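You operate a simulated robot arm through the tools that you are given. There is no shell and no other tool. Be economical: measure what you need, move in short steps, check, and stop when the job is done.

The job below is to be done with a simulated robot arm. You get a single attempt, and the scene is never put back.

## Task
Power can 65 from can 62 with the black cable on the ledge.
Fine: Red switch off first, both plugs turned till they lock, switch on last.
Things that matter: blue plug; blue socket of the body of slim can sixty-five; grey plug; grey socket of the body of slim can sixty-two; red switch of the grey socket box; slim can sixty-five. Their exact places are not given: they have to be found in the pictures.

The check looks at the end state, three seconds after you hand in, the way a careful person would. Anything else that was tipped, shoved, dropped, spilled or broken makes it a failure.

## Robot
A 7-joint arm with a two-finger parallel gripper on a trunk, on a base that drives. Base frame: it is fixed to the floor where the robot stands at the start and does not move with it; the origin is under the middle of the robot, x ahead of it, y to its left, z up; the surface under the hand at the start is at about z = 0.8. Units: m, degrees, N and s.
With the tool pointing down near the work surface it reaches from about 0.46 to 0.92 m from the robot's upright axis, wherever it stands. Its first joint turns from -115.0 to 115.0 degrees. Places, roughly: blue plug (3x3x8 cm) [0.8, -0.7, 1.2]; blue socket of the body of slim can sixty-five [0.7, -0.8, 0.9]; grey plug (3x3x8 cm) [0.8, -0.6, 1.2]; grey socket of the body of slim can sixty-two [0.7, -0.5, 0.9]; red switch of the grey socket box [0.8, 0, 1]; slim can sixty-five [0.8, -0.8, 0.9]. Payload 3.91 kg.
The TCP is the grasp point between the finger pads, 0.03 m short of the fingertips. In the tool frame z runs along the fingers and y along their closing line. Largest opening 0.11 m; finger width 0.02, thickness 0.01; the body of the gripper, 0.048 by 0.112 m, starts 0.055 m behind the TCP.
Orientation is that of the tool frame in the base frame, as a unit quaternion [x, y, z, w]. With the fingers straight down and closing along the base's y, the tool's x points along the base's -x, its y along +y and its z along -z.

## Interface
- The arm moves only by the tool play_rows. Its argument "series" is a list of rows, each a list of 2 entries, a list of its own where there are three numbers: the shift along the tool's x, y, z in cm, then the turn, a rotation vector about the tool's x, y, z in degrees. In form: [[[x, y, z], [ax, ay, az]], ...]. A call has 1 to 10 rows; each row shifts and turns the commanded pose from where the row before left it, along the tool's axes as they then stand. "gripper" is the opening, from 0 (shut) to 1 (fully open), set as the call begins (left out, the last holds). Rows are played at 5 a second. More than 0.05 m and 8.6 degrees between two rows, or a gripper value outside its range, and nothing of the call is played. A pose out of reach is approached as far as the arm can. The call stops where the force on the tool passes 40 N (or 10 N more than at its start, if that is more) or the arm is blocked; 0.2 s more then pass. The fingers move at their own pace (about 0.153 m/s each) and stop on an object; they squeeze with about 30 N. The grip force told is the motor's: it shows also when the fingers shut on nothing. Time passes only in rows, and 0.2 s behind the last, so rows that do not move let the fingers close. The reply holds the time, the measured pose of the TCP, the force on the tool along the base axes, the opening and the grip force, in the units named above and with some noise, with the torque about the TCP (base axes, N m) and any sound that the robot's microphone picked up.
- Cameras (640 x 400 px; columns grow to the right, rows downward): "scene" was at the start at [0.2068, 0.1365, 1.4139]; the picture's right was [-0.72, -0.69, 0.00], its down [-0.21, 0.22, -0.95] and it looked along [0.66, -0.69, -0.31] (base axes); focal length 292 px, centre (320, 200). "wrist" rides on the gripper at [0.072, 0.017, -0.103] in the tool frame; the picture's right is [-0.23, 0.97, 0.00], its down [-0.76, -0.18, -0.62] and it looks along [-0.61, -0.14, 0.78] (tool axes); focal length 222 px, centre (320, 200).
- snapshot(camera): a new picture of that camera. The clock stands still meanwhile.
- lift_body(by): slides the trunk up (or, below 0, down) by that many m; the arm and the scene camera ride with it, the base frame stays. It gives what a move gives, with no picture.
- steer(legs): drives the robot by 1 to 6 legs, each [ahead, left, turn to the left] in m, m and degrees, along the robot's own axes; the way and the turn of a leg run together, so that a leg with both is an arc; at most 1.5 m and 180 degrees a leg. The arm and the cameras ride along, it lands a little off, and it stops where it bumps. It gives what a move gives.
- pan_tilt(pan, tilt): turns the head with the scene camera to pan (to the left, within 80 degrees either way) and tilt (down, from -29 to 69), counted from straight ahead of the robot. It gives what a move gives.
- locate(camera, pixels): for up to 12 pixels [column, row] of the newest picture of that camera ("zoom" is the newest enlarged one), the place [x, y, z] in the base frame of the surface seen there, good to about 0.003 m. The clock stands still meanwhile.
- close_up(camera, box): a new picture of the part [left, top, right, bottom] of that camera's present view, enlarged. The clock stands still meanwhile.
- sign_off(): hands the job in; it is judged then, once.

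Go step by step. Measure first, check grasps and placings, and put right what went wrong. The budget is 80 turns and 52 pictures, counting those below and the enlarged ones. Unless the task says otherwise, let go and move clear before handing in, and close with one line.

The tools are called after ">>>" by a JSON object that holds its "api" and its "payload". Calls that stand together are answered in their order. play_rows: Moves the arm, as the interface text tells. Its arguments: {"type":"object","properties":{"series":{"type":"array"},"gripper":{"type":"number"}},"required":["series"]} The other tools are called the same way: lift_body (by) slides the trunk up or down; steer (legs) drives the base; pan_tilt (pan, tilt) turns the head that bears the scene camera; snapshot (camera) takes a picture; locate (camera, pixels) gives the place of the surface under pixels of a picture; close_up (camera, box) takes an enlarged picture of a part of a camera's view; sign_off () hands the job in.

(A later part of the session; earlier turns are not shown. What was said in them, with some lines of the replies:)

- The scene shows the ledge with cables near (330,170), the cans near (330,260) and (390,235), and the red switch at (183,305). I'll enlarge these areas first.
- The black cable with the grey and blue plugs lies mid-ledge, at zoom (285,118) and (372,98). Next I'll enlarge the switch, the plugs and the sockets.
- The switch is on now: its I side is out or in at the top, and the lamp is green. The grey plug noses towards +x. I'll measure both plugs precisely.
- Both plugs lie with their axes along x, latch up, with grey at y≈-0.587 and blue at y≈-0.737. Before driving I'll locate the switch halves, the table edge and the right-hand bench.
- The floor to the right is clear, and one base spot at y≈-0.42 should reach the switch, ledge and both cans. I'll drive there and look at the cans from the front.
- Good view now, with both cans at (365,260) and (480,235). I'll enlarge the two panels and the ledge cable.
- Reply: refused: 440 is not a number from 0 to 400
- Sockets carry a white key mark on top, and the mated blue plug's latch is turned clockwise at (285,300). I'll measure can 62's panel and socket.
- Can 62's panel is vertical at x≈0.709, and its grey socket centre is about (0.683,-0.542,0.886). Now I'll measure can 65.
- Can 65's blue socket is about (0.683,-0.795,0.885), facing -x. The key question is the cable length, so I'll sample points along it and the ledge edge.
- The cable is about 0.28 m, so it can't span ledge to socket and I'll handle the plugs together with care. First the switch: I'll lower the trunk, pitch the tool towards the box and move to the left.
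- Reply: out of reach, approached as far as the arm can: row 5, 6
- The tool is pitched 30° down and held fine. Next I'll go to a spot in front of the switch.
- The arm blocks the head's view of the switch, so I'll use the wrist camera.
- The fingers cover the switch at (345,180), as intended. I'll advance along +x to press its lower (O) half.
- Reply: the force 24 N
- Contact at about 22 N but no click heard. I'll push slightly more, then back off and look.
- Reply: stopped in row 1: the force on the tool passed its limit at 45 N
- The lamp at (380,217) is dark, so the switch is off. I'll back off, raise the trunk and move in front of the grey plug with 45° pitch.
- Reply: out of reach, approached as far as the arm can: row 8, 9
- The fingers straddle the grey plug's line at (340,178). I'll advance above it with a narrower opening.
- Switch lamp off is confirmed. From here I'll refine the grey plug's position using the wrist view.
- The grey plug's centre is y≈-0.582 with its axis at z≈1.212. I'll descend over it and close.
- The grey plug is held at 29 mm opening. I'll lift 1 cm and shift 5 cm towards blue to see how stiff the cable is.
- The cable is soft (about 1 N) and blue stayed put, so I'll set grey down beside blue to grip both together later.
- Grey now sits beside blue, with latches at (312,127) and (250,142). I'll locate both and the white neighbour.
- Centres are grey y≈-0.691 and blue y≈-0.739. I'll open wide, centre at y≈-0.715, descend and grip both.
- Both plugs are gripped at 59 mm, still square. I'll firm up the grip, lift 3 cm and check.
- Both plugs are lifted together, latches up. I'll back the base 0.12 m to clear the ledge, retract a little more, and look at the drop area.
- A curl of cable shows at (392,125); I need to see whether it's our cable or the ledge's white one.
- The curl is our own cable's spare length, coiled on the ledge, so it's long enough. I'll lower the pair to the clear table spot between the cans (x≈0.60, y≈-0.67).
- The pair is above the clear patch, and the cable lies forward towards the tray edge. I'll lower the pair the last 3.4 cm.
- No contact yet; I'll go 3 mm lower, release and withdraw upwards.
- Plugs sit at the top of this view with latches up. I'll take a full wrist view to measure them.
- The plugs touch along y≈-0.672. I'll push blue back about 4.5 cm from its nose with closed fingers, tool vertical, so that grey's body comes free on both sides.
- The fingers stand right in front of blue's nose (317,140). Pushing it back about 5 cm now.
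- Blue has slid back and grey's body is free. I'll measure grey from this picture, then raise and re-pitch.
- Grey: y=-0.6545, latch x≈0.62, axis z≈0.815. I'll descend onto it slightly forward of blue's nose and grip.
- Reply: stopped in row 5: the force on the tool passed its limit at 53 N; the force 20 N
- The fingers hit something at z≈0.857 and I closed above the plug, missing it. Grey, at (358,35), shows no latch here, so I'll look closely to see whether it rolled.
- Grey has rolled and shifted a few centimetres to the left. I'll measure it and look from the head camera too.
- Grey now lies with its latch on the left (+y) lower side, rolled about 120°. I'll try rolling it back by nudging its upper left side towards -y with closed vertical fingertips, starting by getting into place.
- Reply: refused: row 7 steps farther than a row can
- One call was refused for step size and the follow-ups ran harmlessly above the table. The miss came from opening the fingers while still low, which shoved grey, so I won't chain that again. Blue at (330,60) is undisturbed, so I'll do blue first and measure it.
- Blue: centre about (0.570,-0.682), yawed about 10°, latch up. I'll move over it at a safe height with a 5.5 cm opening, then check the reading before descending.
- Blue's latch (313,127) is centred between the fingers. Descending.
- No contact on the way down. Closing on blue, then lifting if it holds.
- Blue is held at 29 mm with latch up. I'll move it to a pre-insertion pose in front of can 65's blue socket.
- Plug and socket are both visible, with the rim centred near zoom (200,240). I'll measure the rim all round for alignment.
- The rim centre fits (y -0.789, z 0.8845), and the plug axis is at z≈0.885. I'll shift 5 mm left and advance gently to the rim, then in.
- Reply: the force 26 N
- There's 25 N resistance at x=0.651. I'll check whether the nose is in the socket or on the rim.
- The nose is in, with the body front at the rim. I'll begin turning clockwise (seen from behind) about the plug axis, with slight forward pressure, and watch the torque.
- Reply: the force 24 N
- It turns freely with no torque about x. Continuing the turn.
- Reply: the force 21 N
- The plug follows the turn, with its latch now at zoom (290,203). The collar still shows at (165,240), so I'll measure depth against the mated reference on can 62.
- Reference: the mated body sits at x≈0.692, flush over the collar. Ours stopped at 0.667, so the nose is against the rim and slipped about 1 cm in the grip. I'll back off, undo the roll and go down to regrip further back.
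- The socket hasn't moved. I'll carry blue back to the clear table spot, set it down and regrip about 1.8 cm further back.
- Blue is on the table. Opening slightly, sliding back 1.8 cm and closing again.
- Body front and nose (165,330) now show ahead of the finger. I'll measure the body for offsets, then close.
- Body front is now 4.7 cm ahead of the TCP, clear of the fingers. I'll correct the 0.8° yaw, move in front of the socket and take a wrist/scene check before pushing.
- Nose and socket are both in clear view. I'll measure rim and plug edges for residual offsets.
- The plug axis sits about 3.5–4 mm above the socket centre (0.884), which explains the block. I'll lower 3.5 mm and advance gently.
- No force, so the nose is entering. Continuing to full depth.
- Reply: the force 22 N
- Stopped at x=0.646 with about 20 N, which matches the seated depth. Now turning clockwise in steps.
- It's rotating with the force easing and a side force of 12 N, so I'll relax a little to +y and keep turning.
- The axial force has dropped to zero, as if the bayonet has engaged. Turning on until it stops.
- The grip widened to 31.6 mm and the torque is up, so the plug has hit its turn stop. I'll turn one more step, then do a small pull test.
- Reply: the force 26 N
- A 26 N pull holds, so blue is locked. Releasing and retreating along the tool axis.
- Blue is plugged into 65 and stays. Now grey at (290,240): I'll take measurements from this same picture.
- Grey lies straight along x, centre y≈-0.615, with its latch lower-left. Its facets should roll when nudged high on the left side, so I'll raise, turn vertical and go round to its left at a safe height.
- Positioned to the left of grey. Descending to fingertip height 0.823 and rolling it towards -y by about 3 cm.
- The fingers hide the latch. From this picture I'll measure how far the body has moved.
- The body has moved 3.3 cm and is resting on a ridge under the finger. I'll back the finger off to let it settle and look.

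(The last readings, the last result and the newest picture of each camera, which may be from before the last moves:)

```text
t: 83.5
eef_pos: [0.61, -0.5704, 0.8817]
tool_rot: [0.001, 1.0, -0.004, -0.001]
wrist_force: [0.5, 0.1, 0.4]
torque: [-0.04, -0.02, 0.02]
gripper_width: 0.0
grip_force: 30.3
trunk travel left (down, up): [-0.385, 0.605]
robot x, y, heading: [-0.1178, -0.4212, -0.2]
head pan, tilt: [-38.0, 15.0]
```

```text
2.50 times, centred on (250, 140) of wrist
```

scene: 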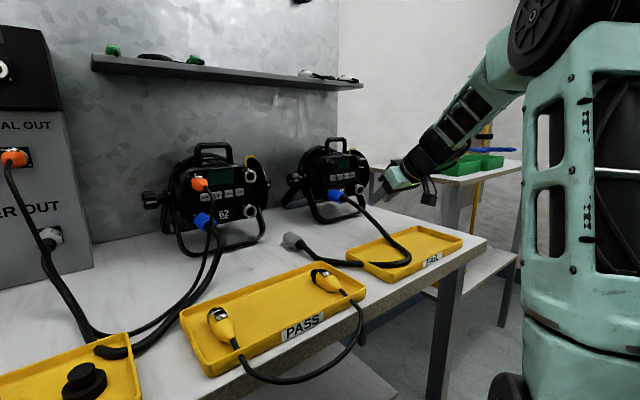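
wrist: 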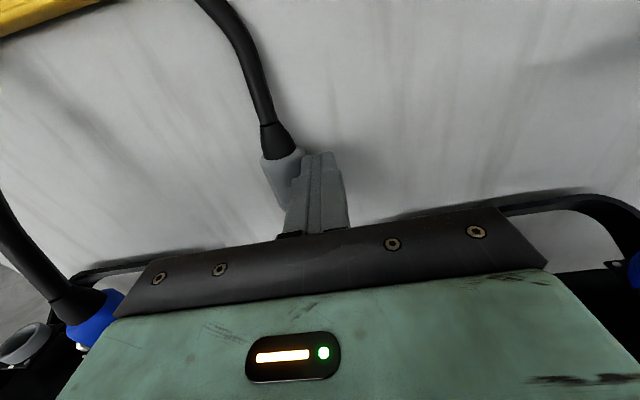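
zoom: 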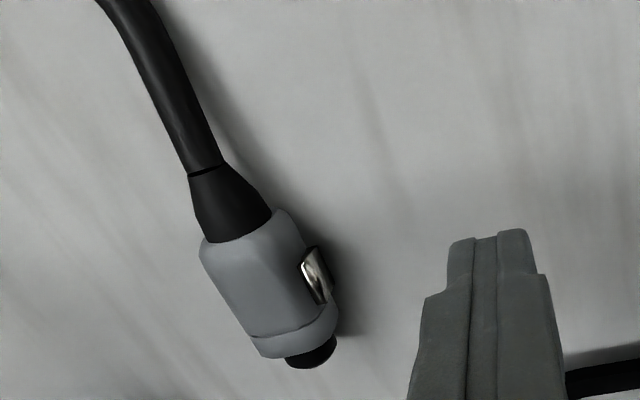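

The latch has come up to the left side, at (315,275). I'll measure the profile to get its roll.

>>> {"api": "locate", "payload": {"camera": "zoom", "pixels": [[315, 275], [308, 262], [322, 290], [302, 270], [290, 280], [275, 285], [255, 290], [235, 295], [215, 285], [225, 250], [285, 225], [310, 352]]}}

```text
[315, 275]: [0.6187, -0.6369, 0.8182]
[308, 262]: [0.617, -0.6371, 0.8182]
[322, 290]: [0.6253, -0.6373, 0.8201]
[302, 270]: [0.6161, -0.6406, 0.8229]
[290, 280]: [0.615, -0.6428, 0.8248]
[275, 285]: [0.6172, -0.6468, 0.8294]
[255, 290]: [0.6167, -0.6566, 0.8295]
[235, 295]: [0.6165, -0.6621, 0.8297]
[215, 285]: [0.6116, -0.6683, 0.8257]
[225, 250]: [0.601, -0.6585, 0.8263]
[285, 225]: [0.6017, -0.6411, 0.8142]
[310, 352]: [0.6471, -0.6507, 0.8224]
```

Now grey rests on a flat with its latch exactly on the left side (-90°), centre y≈-0.6545. I can grip it like that and rotate 90° in hand before insertion. First I'll refine the grey socket's place from the last scene picture.

>>> {"api": "locate", "payload": {"camera": "scene", "pixels": [[251.8, 206.3], [251, 217.4], [256.2, 212], [246.5, 212.5], [248.5, 208], [255, 208.5], [248, 216], [254.5, 216], [251.4, 205.8], [256.8, 212], [250.8, 218]]}}

```text
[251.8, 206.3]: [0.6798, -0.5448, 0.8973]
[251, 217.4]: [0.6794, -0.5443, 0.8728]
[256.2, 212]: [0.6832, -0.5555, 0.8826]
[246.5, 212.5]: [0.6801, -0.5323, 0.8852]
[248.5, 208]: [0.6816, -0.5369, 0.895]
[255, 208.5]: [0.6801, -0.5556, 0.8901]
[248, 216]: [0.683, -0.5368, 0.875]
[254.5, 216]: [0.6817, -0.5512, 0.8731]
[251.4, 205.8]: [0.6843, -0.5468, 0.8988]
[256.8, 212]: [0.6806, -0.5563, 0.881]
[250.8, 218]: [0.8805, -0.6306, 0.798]
```

The grey socket centre is (y -0.544, z 0.885). I'll raise, re-pitch to 45°, move above grey and open there.

>>> {"api": "play_rows", "payload": {"series": [[[0, 0, -4.8], [0, 0, 0]], [[0, -1.35, 0], [0, -7.6, 0]], [[0, -1.35, 0], [0, -7.6, 0]], [[0, -1.35, 0], [0, -7.6, 0]], [[0, -1.35, 0], [0, -7.6, 0]], [[0, -1.35, 0], [0, -7.6, 0]], [[0, -1.35, 0], [0, -7.6, 0]], [[0, 0, 0], [0, 0, 0]]]}}

>>> {"api": "play_rows", "payload": {"series": [[[0, 0, 0], [0, 0, 0]], [[0, 0, 0], [0, 0, 0]]], "gripper": 0.52}}

```text
t: 85.3
eef_pos: [0.6089, -0.6508, 0.929]
tool_rot: [-0.001, 0.921, -0.003, 0.389]
wrist_force: [-0.1, 0.5, -0.4]
torque: [0.03, 0.01, -0.01]
gripper_width: 0.0
grip_force: 29.7
trunk travel left (down, up): [-0.385, 0.605]
robot x, y, heading: [-0.1208, -0.4232, -0.1]
head pan, tilt: [-38.0, 15.0]
```

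```text
t: 85.9
eef_pos: [0.6096, -0.6501, 0.9299]
tool_rot: [-0.002, 0.922, -0.003, 0.388]
wrist_force: [0.8, 0.0, -0.2]
torque: [0.01, 0.0, 0.01]
gripper_width: 0.0573
grip_force: 0.1
trunk travel left (down, up): [-0.385, 0.605]
robot x, y, heading: [-0.1165, -0.4183, -0.2]
head pan, tilt: [-38.0, 15.0]
```

Opened above grey. Descending to grip height, stopping on any contact.

>>> {"api": "play_rows", "payload": {"series": [[[2.2, -0.05, 1.87], [0, 0, 0]], [[2.2, 0, 1.87], [0, 0, 0]], [[1.6, 0, 1.36], [0, 0, 0]], [[0.9, 0, 0.77], [0, 0, 0]], [[0.58, 0, 0.49], [0, 0, 0]]]}}

```text
t: 87.1
eef_pos: [0.6028, -0.6516, 0.8311]
tool_rot: [-0.001, 0.922, -0.003, 0.387]
wrist_force: [0.1, -0.6, -0.7]
torque: [-0.02, -0.01, 0.03]
gripper_width: 0.0572
grip_force: 0.1
trunk travel left (down, up): [-0.385, 0.605]
robot x, y, heading: [-0.1185, -0.4251, -0.7]
head pan, tilt: [-38.0, 15.0]
```

No contact. Closing on grey and reading the width.

>>> {"api": "play_rows", "payload": {"series": [[[0, 0, 0], [0, 0, 0]], [[0, 0, 0], [0, 0, 0]], [[0, 0, 0], [0, 0, 0]], [[0, 0, 0], [0, 0, 0]]], "gripper": 0.1}}

```text
t: 88.1
eef_pos: [0.6033, -0.6522, 0.8318]
tool_rot: [-0.001, 0.922, -0.003, 0.387]
wrist_force: [-1.2, -0.3, 0.2]
torque: [0.02, 0.02, -0.02]
gripper_width: 0.0293
grip_force: 30.1
trunk travel left (down, up): [-0.385, 0.605]
robot x, y, heading: [-0.1173, -0.4228, -0.3]
head pan, tilt: [-38.0, 15.0]
```

Width is 29.3 mm, so either the latch slipped past the pad or the plug turned. I'll lift and check with one picture.

>>> {"api": "play_rows", "payload": {"series": [[[-0.7, 0, -0.7], [0, 0, 0]], [[-2, 0, -2], [0, 0, 0]], [[-2.4, 0, -2.4], [0, 0, 0]]]}}

>>> {"api": "close_up", "payload": {"camera": "wrist", "box": [230, 90, 410, 240]}}

```text
t: 88.9
eef_pos: [0.6016, -0.6503, 0.9038]
tool_rot: [-0.002, 0.922, -0.002, 0.387]
wrist_force: [-0.4, 0.4, -1.3]
torque: [-0.02, 0.02, 0.01]
gripper_width: 0.0291
grip_force: 30.0
trunk travel left (down, up): [-0.385, 0.605]
robot x, y, heading: [-0.1151, -0.4244, -0.1]
head pan, tilt: [-38.0, 15.0]
```

```text
2.67 times, centred on (320, 165) of wrist
```

zoom: 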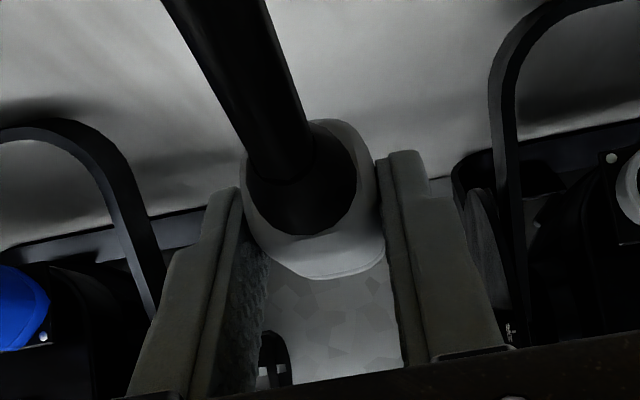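

No latch on top and pads flush, so the latch is on the left flat (-90°) as expected. I'll move towards the grey socket's front and rotate +90° in the air.

>>> {"api": "play_rows", "payload": {"series": [[[1.4, 4, 0], [0, 0, 0]], [[1.4, 4, 0], [0, 0, 0]], [[0, 0, 0], [-5.74, 0, 5.85]], [[0, 0, 0], [-5.74, 0, 5.85]], [[0, 0, 0], [-5.74, 0, 5.85]], [[0, 0, 0], [-5.74, 0, 5.85]], [[0, 0, 0], [-5.74, 0, 5.85]], [[0, 0, 0], [-5.74, 0, 5.85]], [[0, 0, 0], [-5.74, 0, 5.85]], [[0, 0, 0], [-5.74, 0, 5.85]]]}}

>>> {"api": "play_rows", "payload": {"series": [[[0, 0, 0], [-5.74, 0, 5.85]], [[0, 0, 0], [-5.74, 0, 5.85]], [[0, 0, 0], [-5.6, 0, 5.7]], [[0, 0, 0], [0, 0, 0]]]}}

```text
t: 91.1
eef_pos: [0.5819, -0.5699, 0.8843]
tool_rot: [0.208, 0.776, 0.498, 0.326]
wrist_force: [0.8, -0.5, -0.4]
torque: [-0.06, 0.03, -0.02]
gripper_width: 0.0292
grip_force: 30.0
trunk travel left (down, up): [-0.385, 0.605]
robot x, y, heading: [-0.1194, -0.4257, -0.3]
head pan, tilt: [-38.0, 15.0]
```

```text
t: 92.1
eef_pos: [0.5831, -0.57, 0.8828]
tool_rot: [0.273, 0.654, 0.65, 0.275]
wrist_force: [-0.2, 1.3, 0.1]
torque: [0.0, 0.01, -0.02]
gripper_width: 0.0291
grip_force: 29.9
trunk travel left (down, up): [-0.385, 0.605]
robot x, y, heading: [-0.121, -0.4272, -0.3]
head pan, tilt: [-38.0, 15.0]
```

The roll is exactly 90°. I'll shift to the pre-insertion pose in front of the grey socket and spend the last picture on alignment.

>>> {"api": "play_rows", "payload": {"series": [[[-0.62, 0.04, 1.42], [0, 0, 0]], [[-0.62, 0.04, 1.42], [0, 0, 0]], [[0, 0, 0], [0, 0, 0]]]}}

>>> {"api": "close_up", "payload": {"camera": "scene", "box": [235, 195, 291, 230]}}

```text
t: 92.9
eef_pos: [0.6117, -0.5603, 0.8844]
tool_rot: [0.273, 0.654, 0.651, 0.274]
wrist_force: [-0.8, 0.3, -0.7]
torque: [-0.03, 0.02, 0.01]
gripper_width: 0.0293
grip_force: 30.0
trunk travel left (down, up): [-0.385, 0.605]
robot x, y, heading: [-0.1198, -0.425, -0.4]
head pan, tilt: [-38.0, 15.0]
```

```text
11.43 times, centred on (263, 212) of scene
```

zoom: 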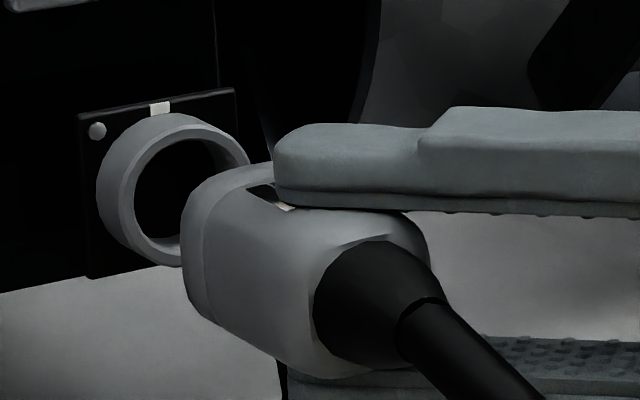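

The latch is on top, at (262,190). I'll measure rim and plug together for the final offsets.

>>> {"api": "locate", "payload": {"camera": "zoom", "pixels": [[185, 128], [128, 200], [165, 255], [228, 145], [143, 155], [137, 238], [180, 250], [195, 250], [240, 260], [250, 182], [270, 350], [215, 300]]}}

```text
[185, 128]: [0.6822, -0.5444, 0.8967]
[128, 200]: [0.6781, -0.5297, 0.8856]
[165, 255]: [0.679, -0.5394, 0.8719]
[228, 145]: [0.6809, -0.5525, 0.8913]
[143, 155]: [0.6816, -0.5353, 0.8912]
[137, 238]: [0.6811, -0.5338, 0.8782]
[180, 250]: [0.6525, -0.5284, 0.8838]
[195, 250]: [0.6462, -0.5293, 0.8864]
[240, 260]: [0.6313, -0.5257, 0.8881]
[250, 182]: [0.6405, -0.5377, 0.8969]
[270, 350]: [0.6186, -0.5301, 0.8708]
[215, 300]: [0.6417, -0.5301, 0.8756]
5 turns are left
```

Offsets are within about 1–2 mm (rim centre y -0.5425, z 0.8845, plug axis about the same). Turns are short, so I'll insert straight in now.

>>> {"api": "play_rows", "payload": {"series": [[[-0.7, 0, 0.714], [0, 0, 0]], [[-0.7, 0, 0.714], [0, 0, 0]], [[-0.35, 0, 0.357], [0, 0, 0]], [[-0.35, 0, 0.357], [0, 0, 0]], [[-0.28, 0, 0.285], [0, 0, 0]], [[-0.28, 0, 0.285], [0, 0, 0]], [[-0.21, 0, 0.214], [0, 0, 0]], [[-0.14, 0, 0.143], [0, 0, 0]], [[-0.14, 0, 0.143], [0, 0, 0]]]}}

```text
t: 94.9
eef_pos: [0.6542, -0.5595, 0.8855]
tool_rot: [0.272, 0.655, 0.65, 0.275]
wrist_force: [-24.6, -8.5, 7.6]
torque: [0.11, -0.19, 0.34]
gripper_width: 0.0294
grip_force: 29.9
trunk travel left (down, up): [-0.385, 0.605]
robot x, y, heading: [-0.1189, -0.4273, 0.0]
head pan, tilt: [-38.0, 15.0]
4 turns are left
```

Grey is seated at x=0.654 with about 25 N, the same depth as blue. In one go I'll release, retreat, roll the hand back upright, regrip from above and turn clockwise.

>>> {"api": "play_rows", "payload": {"series": [[[0, 0, 0], [0, 0, 0]], [[0, 0, 0], [0, 0, 0]], [[0, 0, -3.5], [0, 0, 0]], [[0, 0, -3.5], [0, 0, 0]], [[0, 3.45, 0], [0, 0, 0]], [[0, 3.45, 0], [0, 0, 0]], [[2.565, 0, 2.115], [0, 0, 0]], [[2.565, 0, 2.115], [0, 0, 0]], [[0, 0, 0], [5.74, 0, -5.85]], [[0, 0, 0], [5.74, 0, -5.85]]], "gripper": 0.42}}

>>> {"api": "play_rows", "payload": {"series": [[[0, 0, 0], [5.74, 0, -5.85]], [[0, 0, 0], [5.74, 0, -5.85]], [[0, 0, 0], [5.74, 0, -5.85]], [[0, 0, 0], [5.74, 0, -5.85]], [[0, 0, 0], [5.74, 0, -5.85]], [[0, 0, 0], [5.74, 0, -5.85]], [[0, 0, 0], [5.74, 0, -5.85]], [[0, 0, 0], [5.74, 0, -5.85]], [[0, 0, 0], [5.6, 0, -5.7]], [[0, 0, 0], [0, 0, 0]]]}}

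>>> {"api": "play_rows", "payload": {"series": [[[0, 0, 2.5], [0, 0, 0]], [[0, 0, 2.5], [0, 0, 0]], [[0, 0, 1.4], [0, 0, 0]], [[0, 0, 0.6], [0, 0, 0]], [[0, 0, 0], [0, 0, 0]]]}}

>>> {"api": "play_rows", "payload": {"series": [[[0, 0, 0], [0, 0, 0]], [[0, 0, 0], [0, 0, 0]], [[0, 0, 0], [0, 0, 0]], [[-0.14, 0, 0.143], [0, 0, 0]]], "gripper": 0.1}}

>>> {"api": "play_rows", "payload": {"series": [[[0.013, -0.255, 0.013], [-5.6, 0, 5.71]], [[0.013, -0.255, 0.013], [-5.6, 0, 5.71]], [[0.013, -0.255, 0.013], [-5.6, 0, 5.71]], [[0.013, -0.255, 0.013], [-5.6, 0, 5.71]], [[0.013, -0.255, 0.013], [-5.6, 0, 5.71]], [[0.013, -0.255, 0.013], [-5.6, 0, 5.71]], [[0.013, -0.255, 0.013], [-5.6, 0, 5.71]], [[0.013, -0.255, 0.013], [-5.6, 0, 5.71]], [[0.013, -0.255, 0.013], [-5.6, 0, 5.71]], [[0.013, -0.255, 0.013], [-5.6, 0, 5.71]]]}}

>>> {"api": "play_rows", "payload": {"series": [[[0.21, 0, -0.214], [0, 0, 0]], [[0.14, 0, -0.143], [0, 0, 0]]]}}

```text
t: 97.1
eef_pos: [0.6, -0.5425, 0.9544]
tool_rot: [0.23, 0.74, 0.55, 0.311]
wrist_force: [0.0, -0.7, -0.6]
torque: [0.01, 0.0, 0.01]
gripper_width: 0.0463
grip_force: 0.1
trunk travel left (down, up): [-0.385, 0.605]
robot x, y, heading: [-0.1176, -0.4243, -0.3]
head pan, tilt: [-38.0, 15.0]
```

```text
t: 99.3
eef_pos: [0.6028, -0.5415, 0.9531]
tool_rot: [-0.001, 0.921, -0.003, 0.389]
wrist_force: [-0.1, -0.7, 0.6]
torque: [-0.04, -0.01, -0.02]
gripper_width: 0.0464
grip_force: 0.0
trunk travel left (down, up): [-0.385, 0.605]
robot x, y, heading: [-0.1186, -0.4262, -0.1]
head pan, tilt: [-38.0, 15.0]
```

```text
t: 100.5
eef_pos: [0.6518, -0.5428, 0.9039]
tool_rot: [-0.002, 0.922, -0.002, 0.387]
wrist_force: [1.0, 0.2, 0.0]
torque: [0.02, 0.01, -0.02]
gripper_width: 0.0463
grip_force: 0.0
trunk travel left (down, up): [-0.385, 0.605]
robot x, y, heading: [-0.1192, -0.4277, -0.4]
head pan, tilt: [-38.0, 15.0]
```

```text
t: 101.5
eef_pos: [0.6529, -0.5424, 0.9033]
tool_rot: [-0.002, 0.922, -0.002, 0.387]
wrist_force: [-18.0, -4.2, 2.9]
torque: [-0.15, -0.08, -0.08]
gripper_width: 0.0287
grip_force: 29.7
trunk travel left (down, up): [-0.385, 0.605]
robot x, y, heading: [-0.1203, -0.4245, -0.1]
head pan, tilt: [-38.0, 15.0]
```

```text
t: 103.7
eef_pos: [0.654, -0.5612, 0.8895]
tool_rot: [0.248, 0.707, 0.591, 0.297]
wrist_force: [3.2, -6.7, -8.7]
torque: [-0.38, -0.15, 0.02]
gripper_width: 0.0321
grip_force: 29.6
trunk travel left (down, up): [-0.385, 0.605]
robot x, y, heading: [-0.1154, -0.4208, -0.2]
head pan, tilt: [-38.0, 15.0]
```

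```text
t: 104.3
eef_pos: [0.6502, -0.5616, 0.8886]
tool_rot: [0.248, 0.708, 0.591, 0.297]
wrist_force: [22.0, -2.1, -10.1]
torque: [-0.34, 0.52, -0.61]
gripper_width: 0.032
grip_force: 29.7
trunk travel left (down, up): [-0.385, 0.605]
robot x, y, heading: [-0.1181, -0.4223, -0.3]
head pan, tilt: [-38.0, 15.0]
3 turns are left
```

Grey shows the same lock signature as blue: the grip widened to 32 mm and a 22 N pull holds. Now I'll release, retreat, unroll, rise over the cables, go across to the switch and drive the base forward again.

>>> {"api": "play_rows", "payload": {"series": [[[-0.2, 0, 0.2], [0, 0, 0]], [[0, 0, 0], [0, 0, 0]], [[0, 0, 0], [0, 0, 0]], [[0, 0, -3.5], [0, 0, 0]], [[0, 0, -3.5], [0, 0, 0]]], "gripper": 0.42}}

>>> {"api": "play_rows", "payload": {"series": [[[0.7, 0, -0.714], [5.6, 0, -5.71]], [[0.7, 0, -0.714], [5.6, 0, -5.71]], [[0.7, 0, -0.714], [5.6, 0, -5.71]], [[0.7, 0, -0.714], [5.6, 0, -5.71]], [[0, 0, 0], [5.6, 0, -5.71]], [[0, 0, 0], [5.6, 0, -5.71]], [[0, 0, 0], [5.6, 0, -5.71]], [[0, 0, 0], [5.6, 0, -5.71]], [[0, 0, 0], [5.6, 0, -5.71]], [[0, 0, 0], [5.6, 0, -5.71]]]}}

>>> {"api": "play_rows", "payload": {"series": [[[-2.95, 0, -2.9], [0, 0, 0]], [[-2.95, 0, -2.9], [0, 0, 0]], [[-2.95, 0, -2.9], [0, 0, 0]], [[-2.95, 0, -2.9], [0, 0, 0]], [[0, 4.74, 0], [0, 0, 0]], [[0, 4.74, 0], [0, 0, 0]], [[0, 4.74, 0], [0, 0, 0]], [[0, 4.74, 0], [0, 0, 0]], [[0, 4.74, 0], [0, 0, 0]], [[0, 4.74, 0], [0, 0, 0]]], "gripper": 0}}

>>> {"api": "play_rows", "payload": {"series": [[[0, 4.74, 0], [0, 0, 0]], [[0, 4.74, 0], [0, 0, 0]], [[0, 4.74, 0], [0, 0, 0]], [[0, 4.74, 0], [0, 0, 0]], [[0, 4.74, 0], [0, 0, 0]], [[0, 4.74, 0], [0, 0, 0]], [[0, 0, 0], [0, -7.2, 0]], [[0, 0, 0], [0, -7.2, 0]], [[0, 0, 0], [0, 0, 0]]]}}

>>> {"api": "steer", "payload": {"legs": [[0.11, 0, 0]]}}

>>> {"api": "play_rows", "payload": {"series": [[[0, 0, 0], [0, 0, 0]]]}}

```text
t: 105.5
eef_pos: [0.6018, -0.6098, 0.8993]
tool_rot: [0.247, 0.708, 0.591, 0.296]
wrist_force: [0.3, -0.3, 0.9]
torque: [0.01, 0.0, -0.02]
gripper_width: 0.0461
grip_force: 0.0
trunk travel left (down, up): [-0.385, 0.605]
robot x, y, heading: [-0.1219, -0.4224, -0.3]
head pan, tilt: [-38.0, 15.0]
```

```text
t: 107.7
eef_pos: [0.5615, -0.6086, 0.899]
tool_rot: [-0.002, 0.922, -0.003, 0.388]
wrist_force: [0.0, 0.6, -0.5]
torque: [0.0, -0.01, -0.03]
gripper_width: 0.0459
grip_force: 0.1
trunk travel left (down, up): [-0.385, 0.605]
robot x, y, heading: [-0.116, -0.4206, -0.1]
head pan, tilt: [-38.0, 15.0]
```

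```text
t: 109.9
eef_pos: [0.5573, -0.3257, 1.0628]
tool_rot: [-0.002, 0.921, -0.002, 0.389]
wrist_force: [0.5, -0.1, 0.0]
torque: [-0.02, -0.01, 0.02]
gripper_width: 0.0
grip_force: 29.6
trunk travel left (down, up): [-0.385, 0.605]
robot x, y, heading: [-0.1206, -0.4243, -0.3]
head pan, tilt: [-38.0, 15.0]
```

```text
t: 111.9
eef_pos: [0.5588, -0.0396, 1.0591]
tool_rot: [-0.003, 0.865, -0.002, 0.501]
wrist_force: [-0.6, 0.6, -0.1]
torque: [-0.01, 0.02, 0.03]
gripper_width: 0.0
grip_force: 29.8
trunk travel left (down, up): [-0.385, 0.605]
robot x, y, heading: [-0.1182, -0.4235, -0.5]
head pan, tilt: [-38.0, 15.0]
```

```text
t: 113.1
eef_pos: [0.6687, -0.0384, 1.0587]
tool_rot: [-0.002, 0.866, -0.002, 0.5]
wrist_force: [-0.6, 1.5, 0.3]
torque: [0.03, -0.04, 0.03]
gripper_width: 0.0
grip_force: 30.6
trunk travel left (down, up): [-0.385, 0.605]
robot x, y, heading: [-0.0093, -0.4264, -0.4]
head pan, tilt: [-38.0, 15.0]
```

```text
t: 113.5
eef_pos: [0.6687, -0.0389, 1.0579]
tool_rot: [-0.002, 0.866, -0.002, 0.5]
wrist_force: [-0.1, -0.6, 0.0]
torque: [0.0, 0.01, -0.01]
gripper_width: 0.0
grip_force: 29.8
trunk travel left (down, up): [-0.385, 0.605]
robot x, y, heading: [-0.0079, -0.4224, -0.5]
head pan, tilt: [-38.0, 15.0]
2 turns are left
```

The hand is in front of the switch with the right pitch. I'll lower to the I half (edge at z≈1.010), press until the force limit, and back off.

>>> {"api": "play_rows", "payload": {"series": [[[3.59, -0.2, 2.075], [0, 0, 0]], [[-1.78, 0, 3.09], [0, 0, 0]], [[-1.78, 0, 3.09], [0, 0, 0]], [[-0.15, 0, 0.26], [0, 0, 0]], [[-0.15, 0, 0.26], [0, 0, 0]], [[-0.15, 0, 0.26], [0, 0, 0]], [[-0.15, 0, 0.26], [0, 0, 0]], [[-0.15, 0, 0.26], [0, 0, 0]], [[-0.15, 0, 0.26], [0, 0, 0]]]}}

>>> {"api": "play_rows", "payload": {"series": [[[2.2, 0, -3.81], [0, 0, 0]], [[2.2, 0, -3.81], [0, 0, 0]]]}}

```text
t: 115.2
eef_pos: [0.7485, -0.0395, 1.0183]
tool_rot: [-0.002, 0.867, -0.002, 0.498]
wrist_force: [-11.7, -5.2, 2.3]
torque: [-0.08, -0.01, -0.14]
gripper_width: 0.0
grip_force: 29.8
trunk travel left (down, up): [-0.385, 0.605]
robot x, y, heading: [-0.0103, -0.4215, -0.1]
head pan, tilt: [-38.0, 15.0]
stopped in row 8: the force on the tool passed its limit at 44 N (the readings are from after the stop); the commanded pose is now the measured one
```

```text
t: 115.8
eef_pos: [0.6604, -0.0401, 1.0149]
tool_rot: [-0.002, 0.867, -0.002, 0.497]
wrist_force: [0.0, 0.5, 0.5]
torque: [0.0, -0.01, 0.04]
gripper_width: 0.0001
grip_force: 30.1
trunk travel left (down, up): [-0.385, 0.605]
robot x, y, heading: [-0.0063, -0.4234, -0.3]
head pan, tilt: [-38.0, 15.0]
1 turns are left
```

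The I half was pressed to the same depth and force (44 N at x=0.7485) that switched it off before, and the hand is clear. Handing in.

>>> {"api": "sign_off", "payload": {}}

```text
The job is handed in.
```

I handed in the job with the black cable running from can 62's grey socket to can 65's blue socket. Both plugs are turned to their stops and held 22–26 N pull tests. The red switch went off first (its lamp went dark) and was pressed on last, but I had no pictures left to confirm that its lamp came back on.
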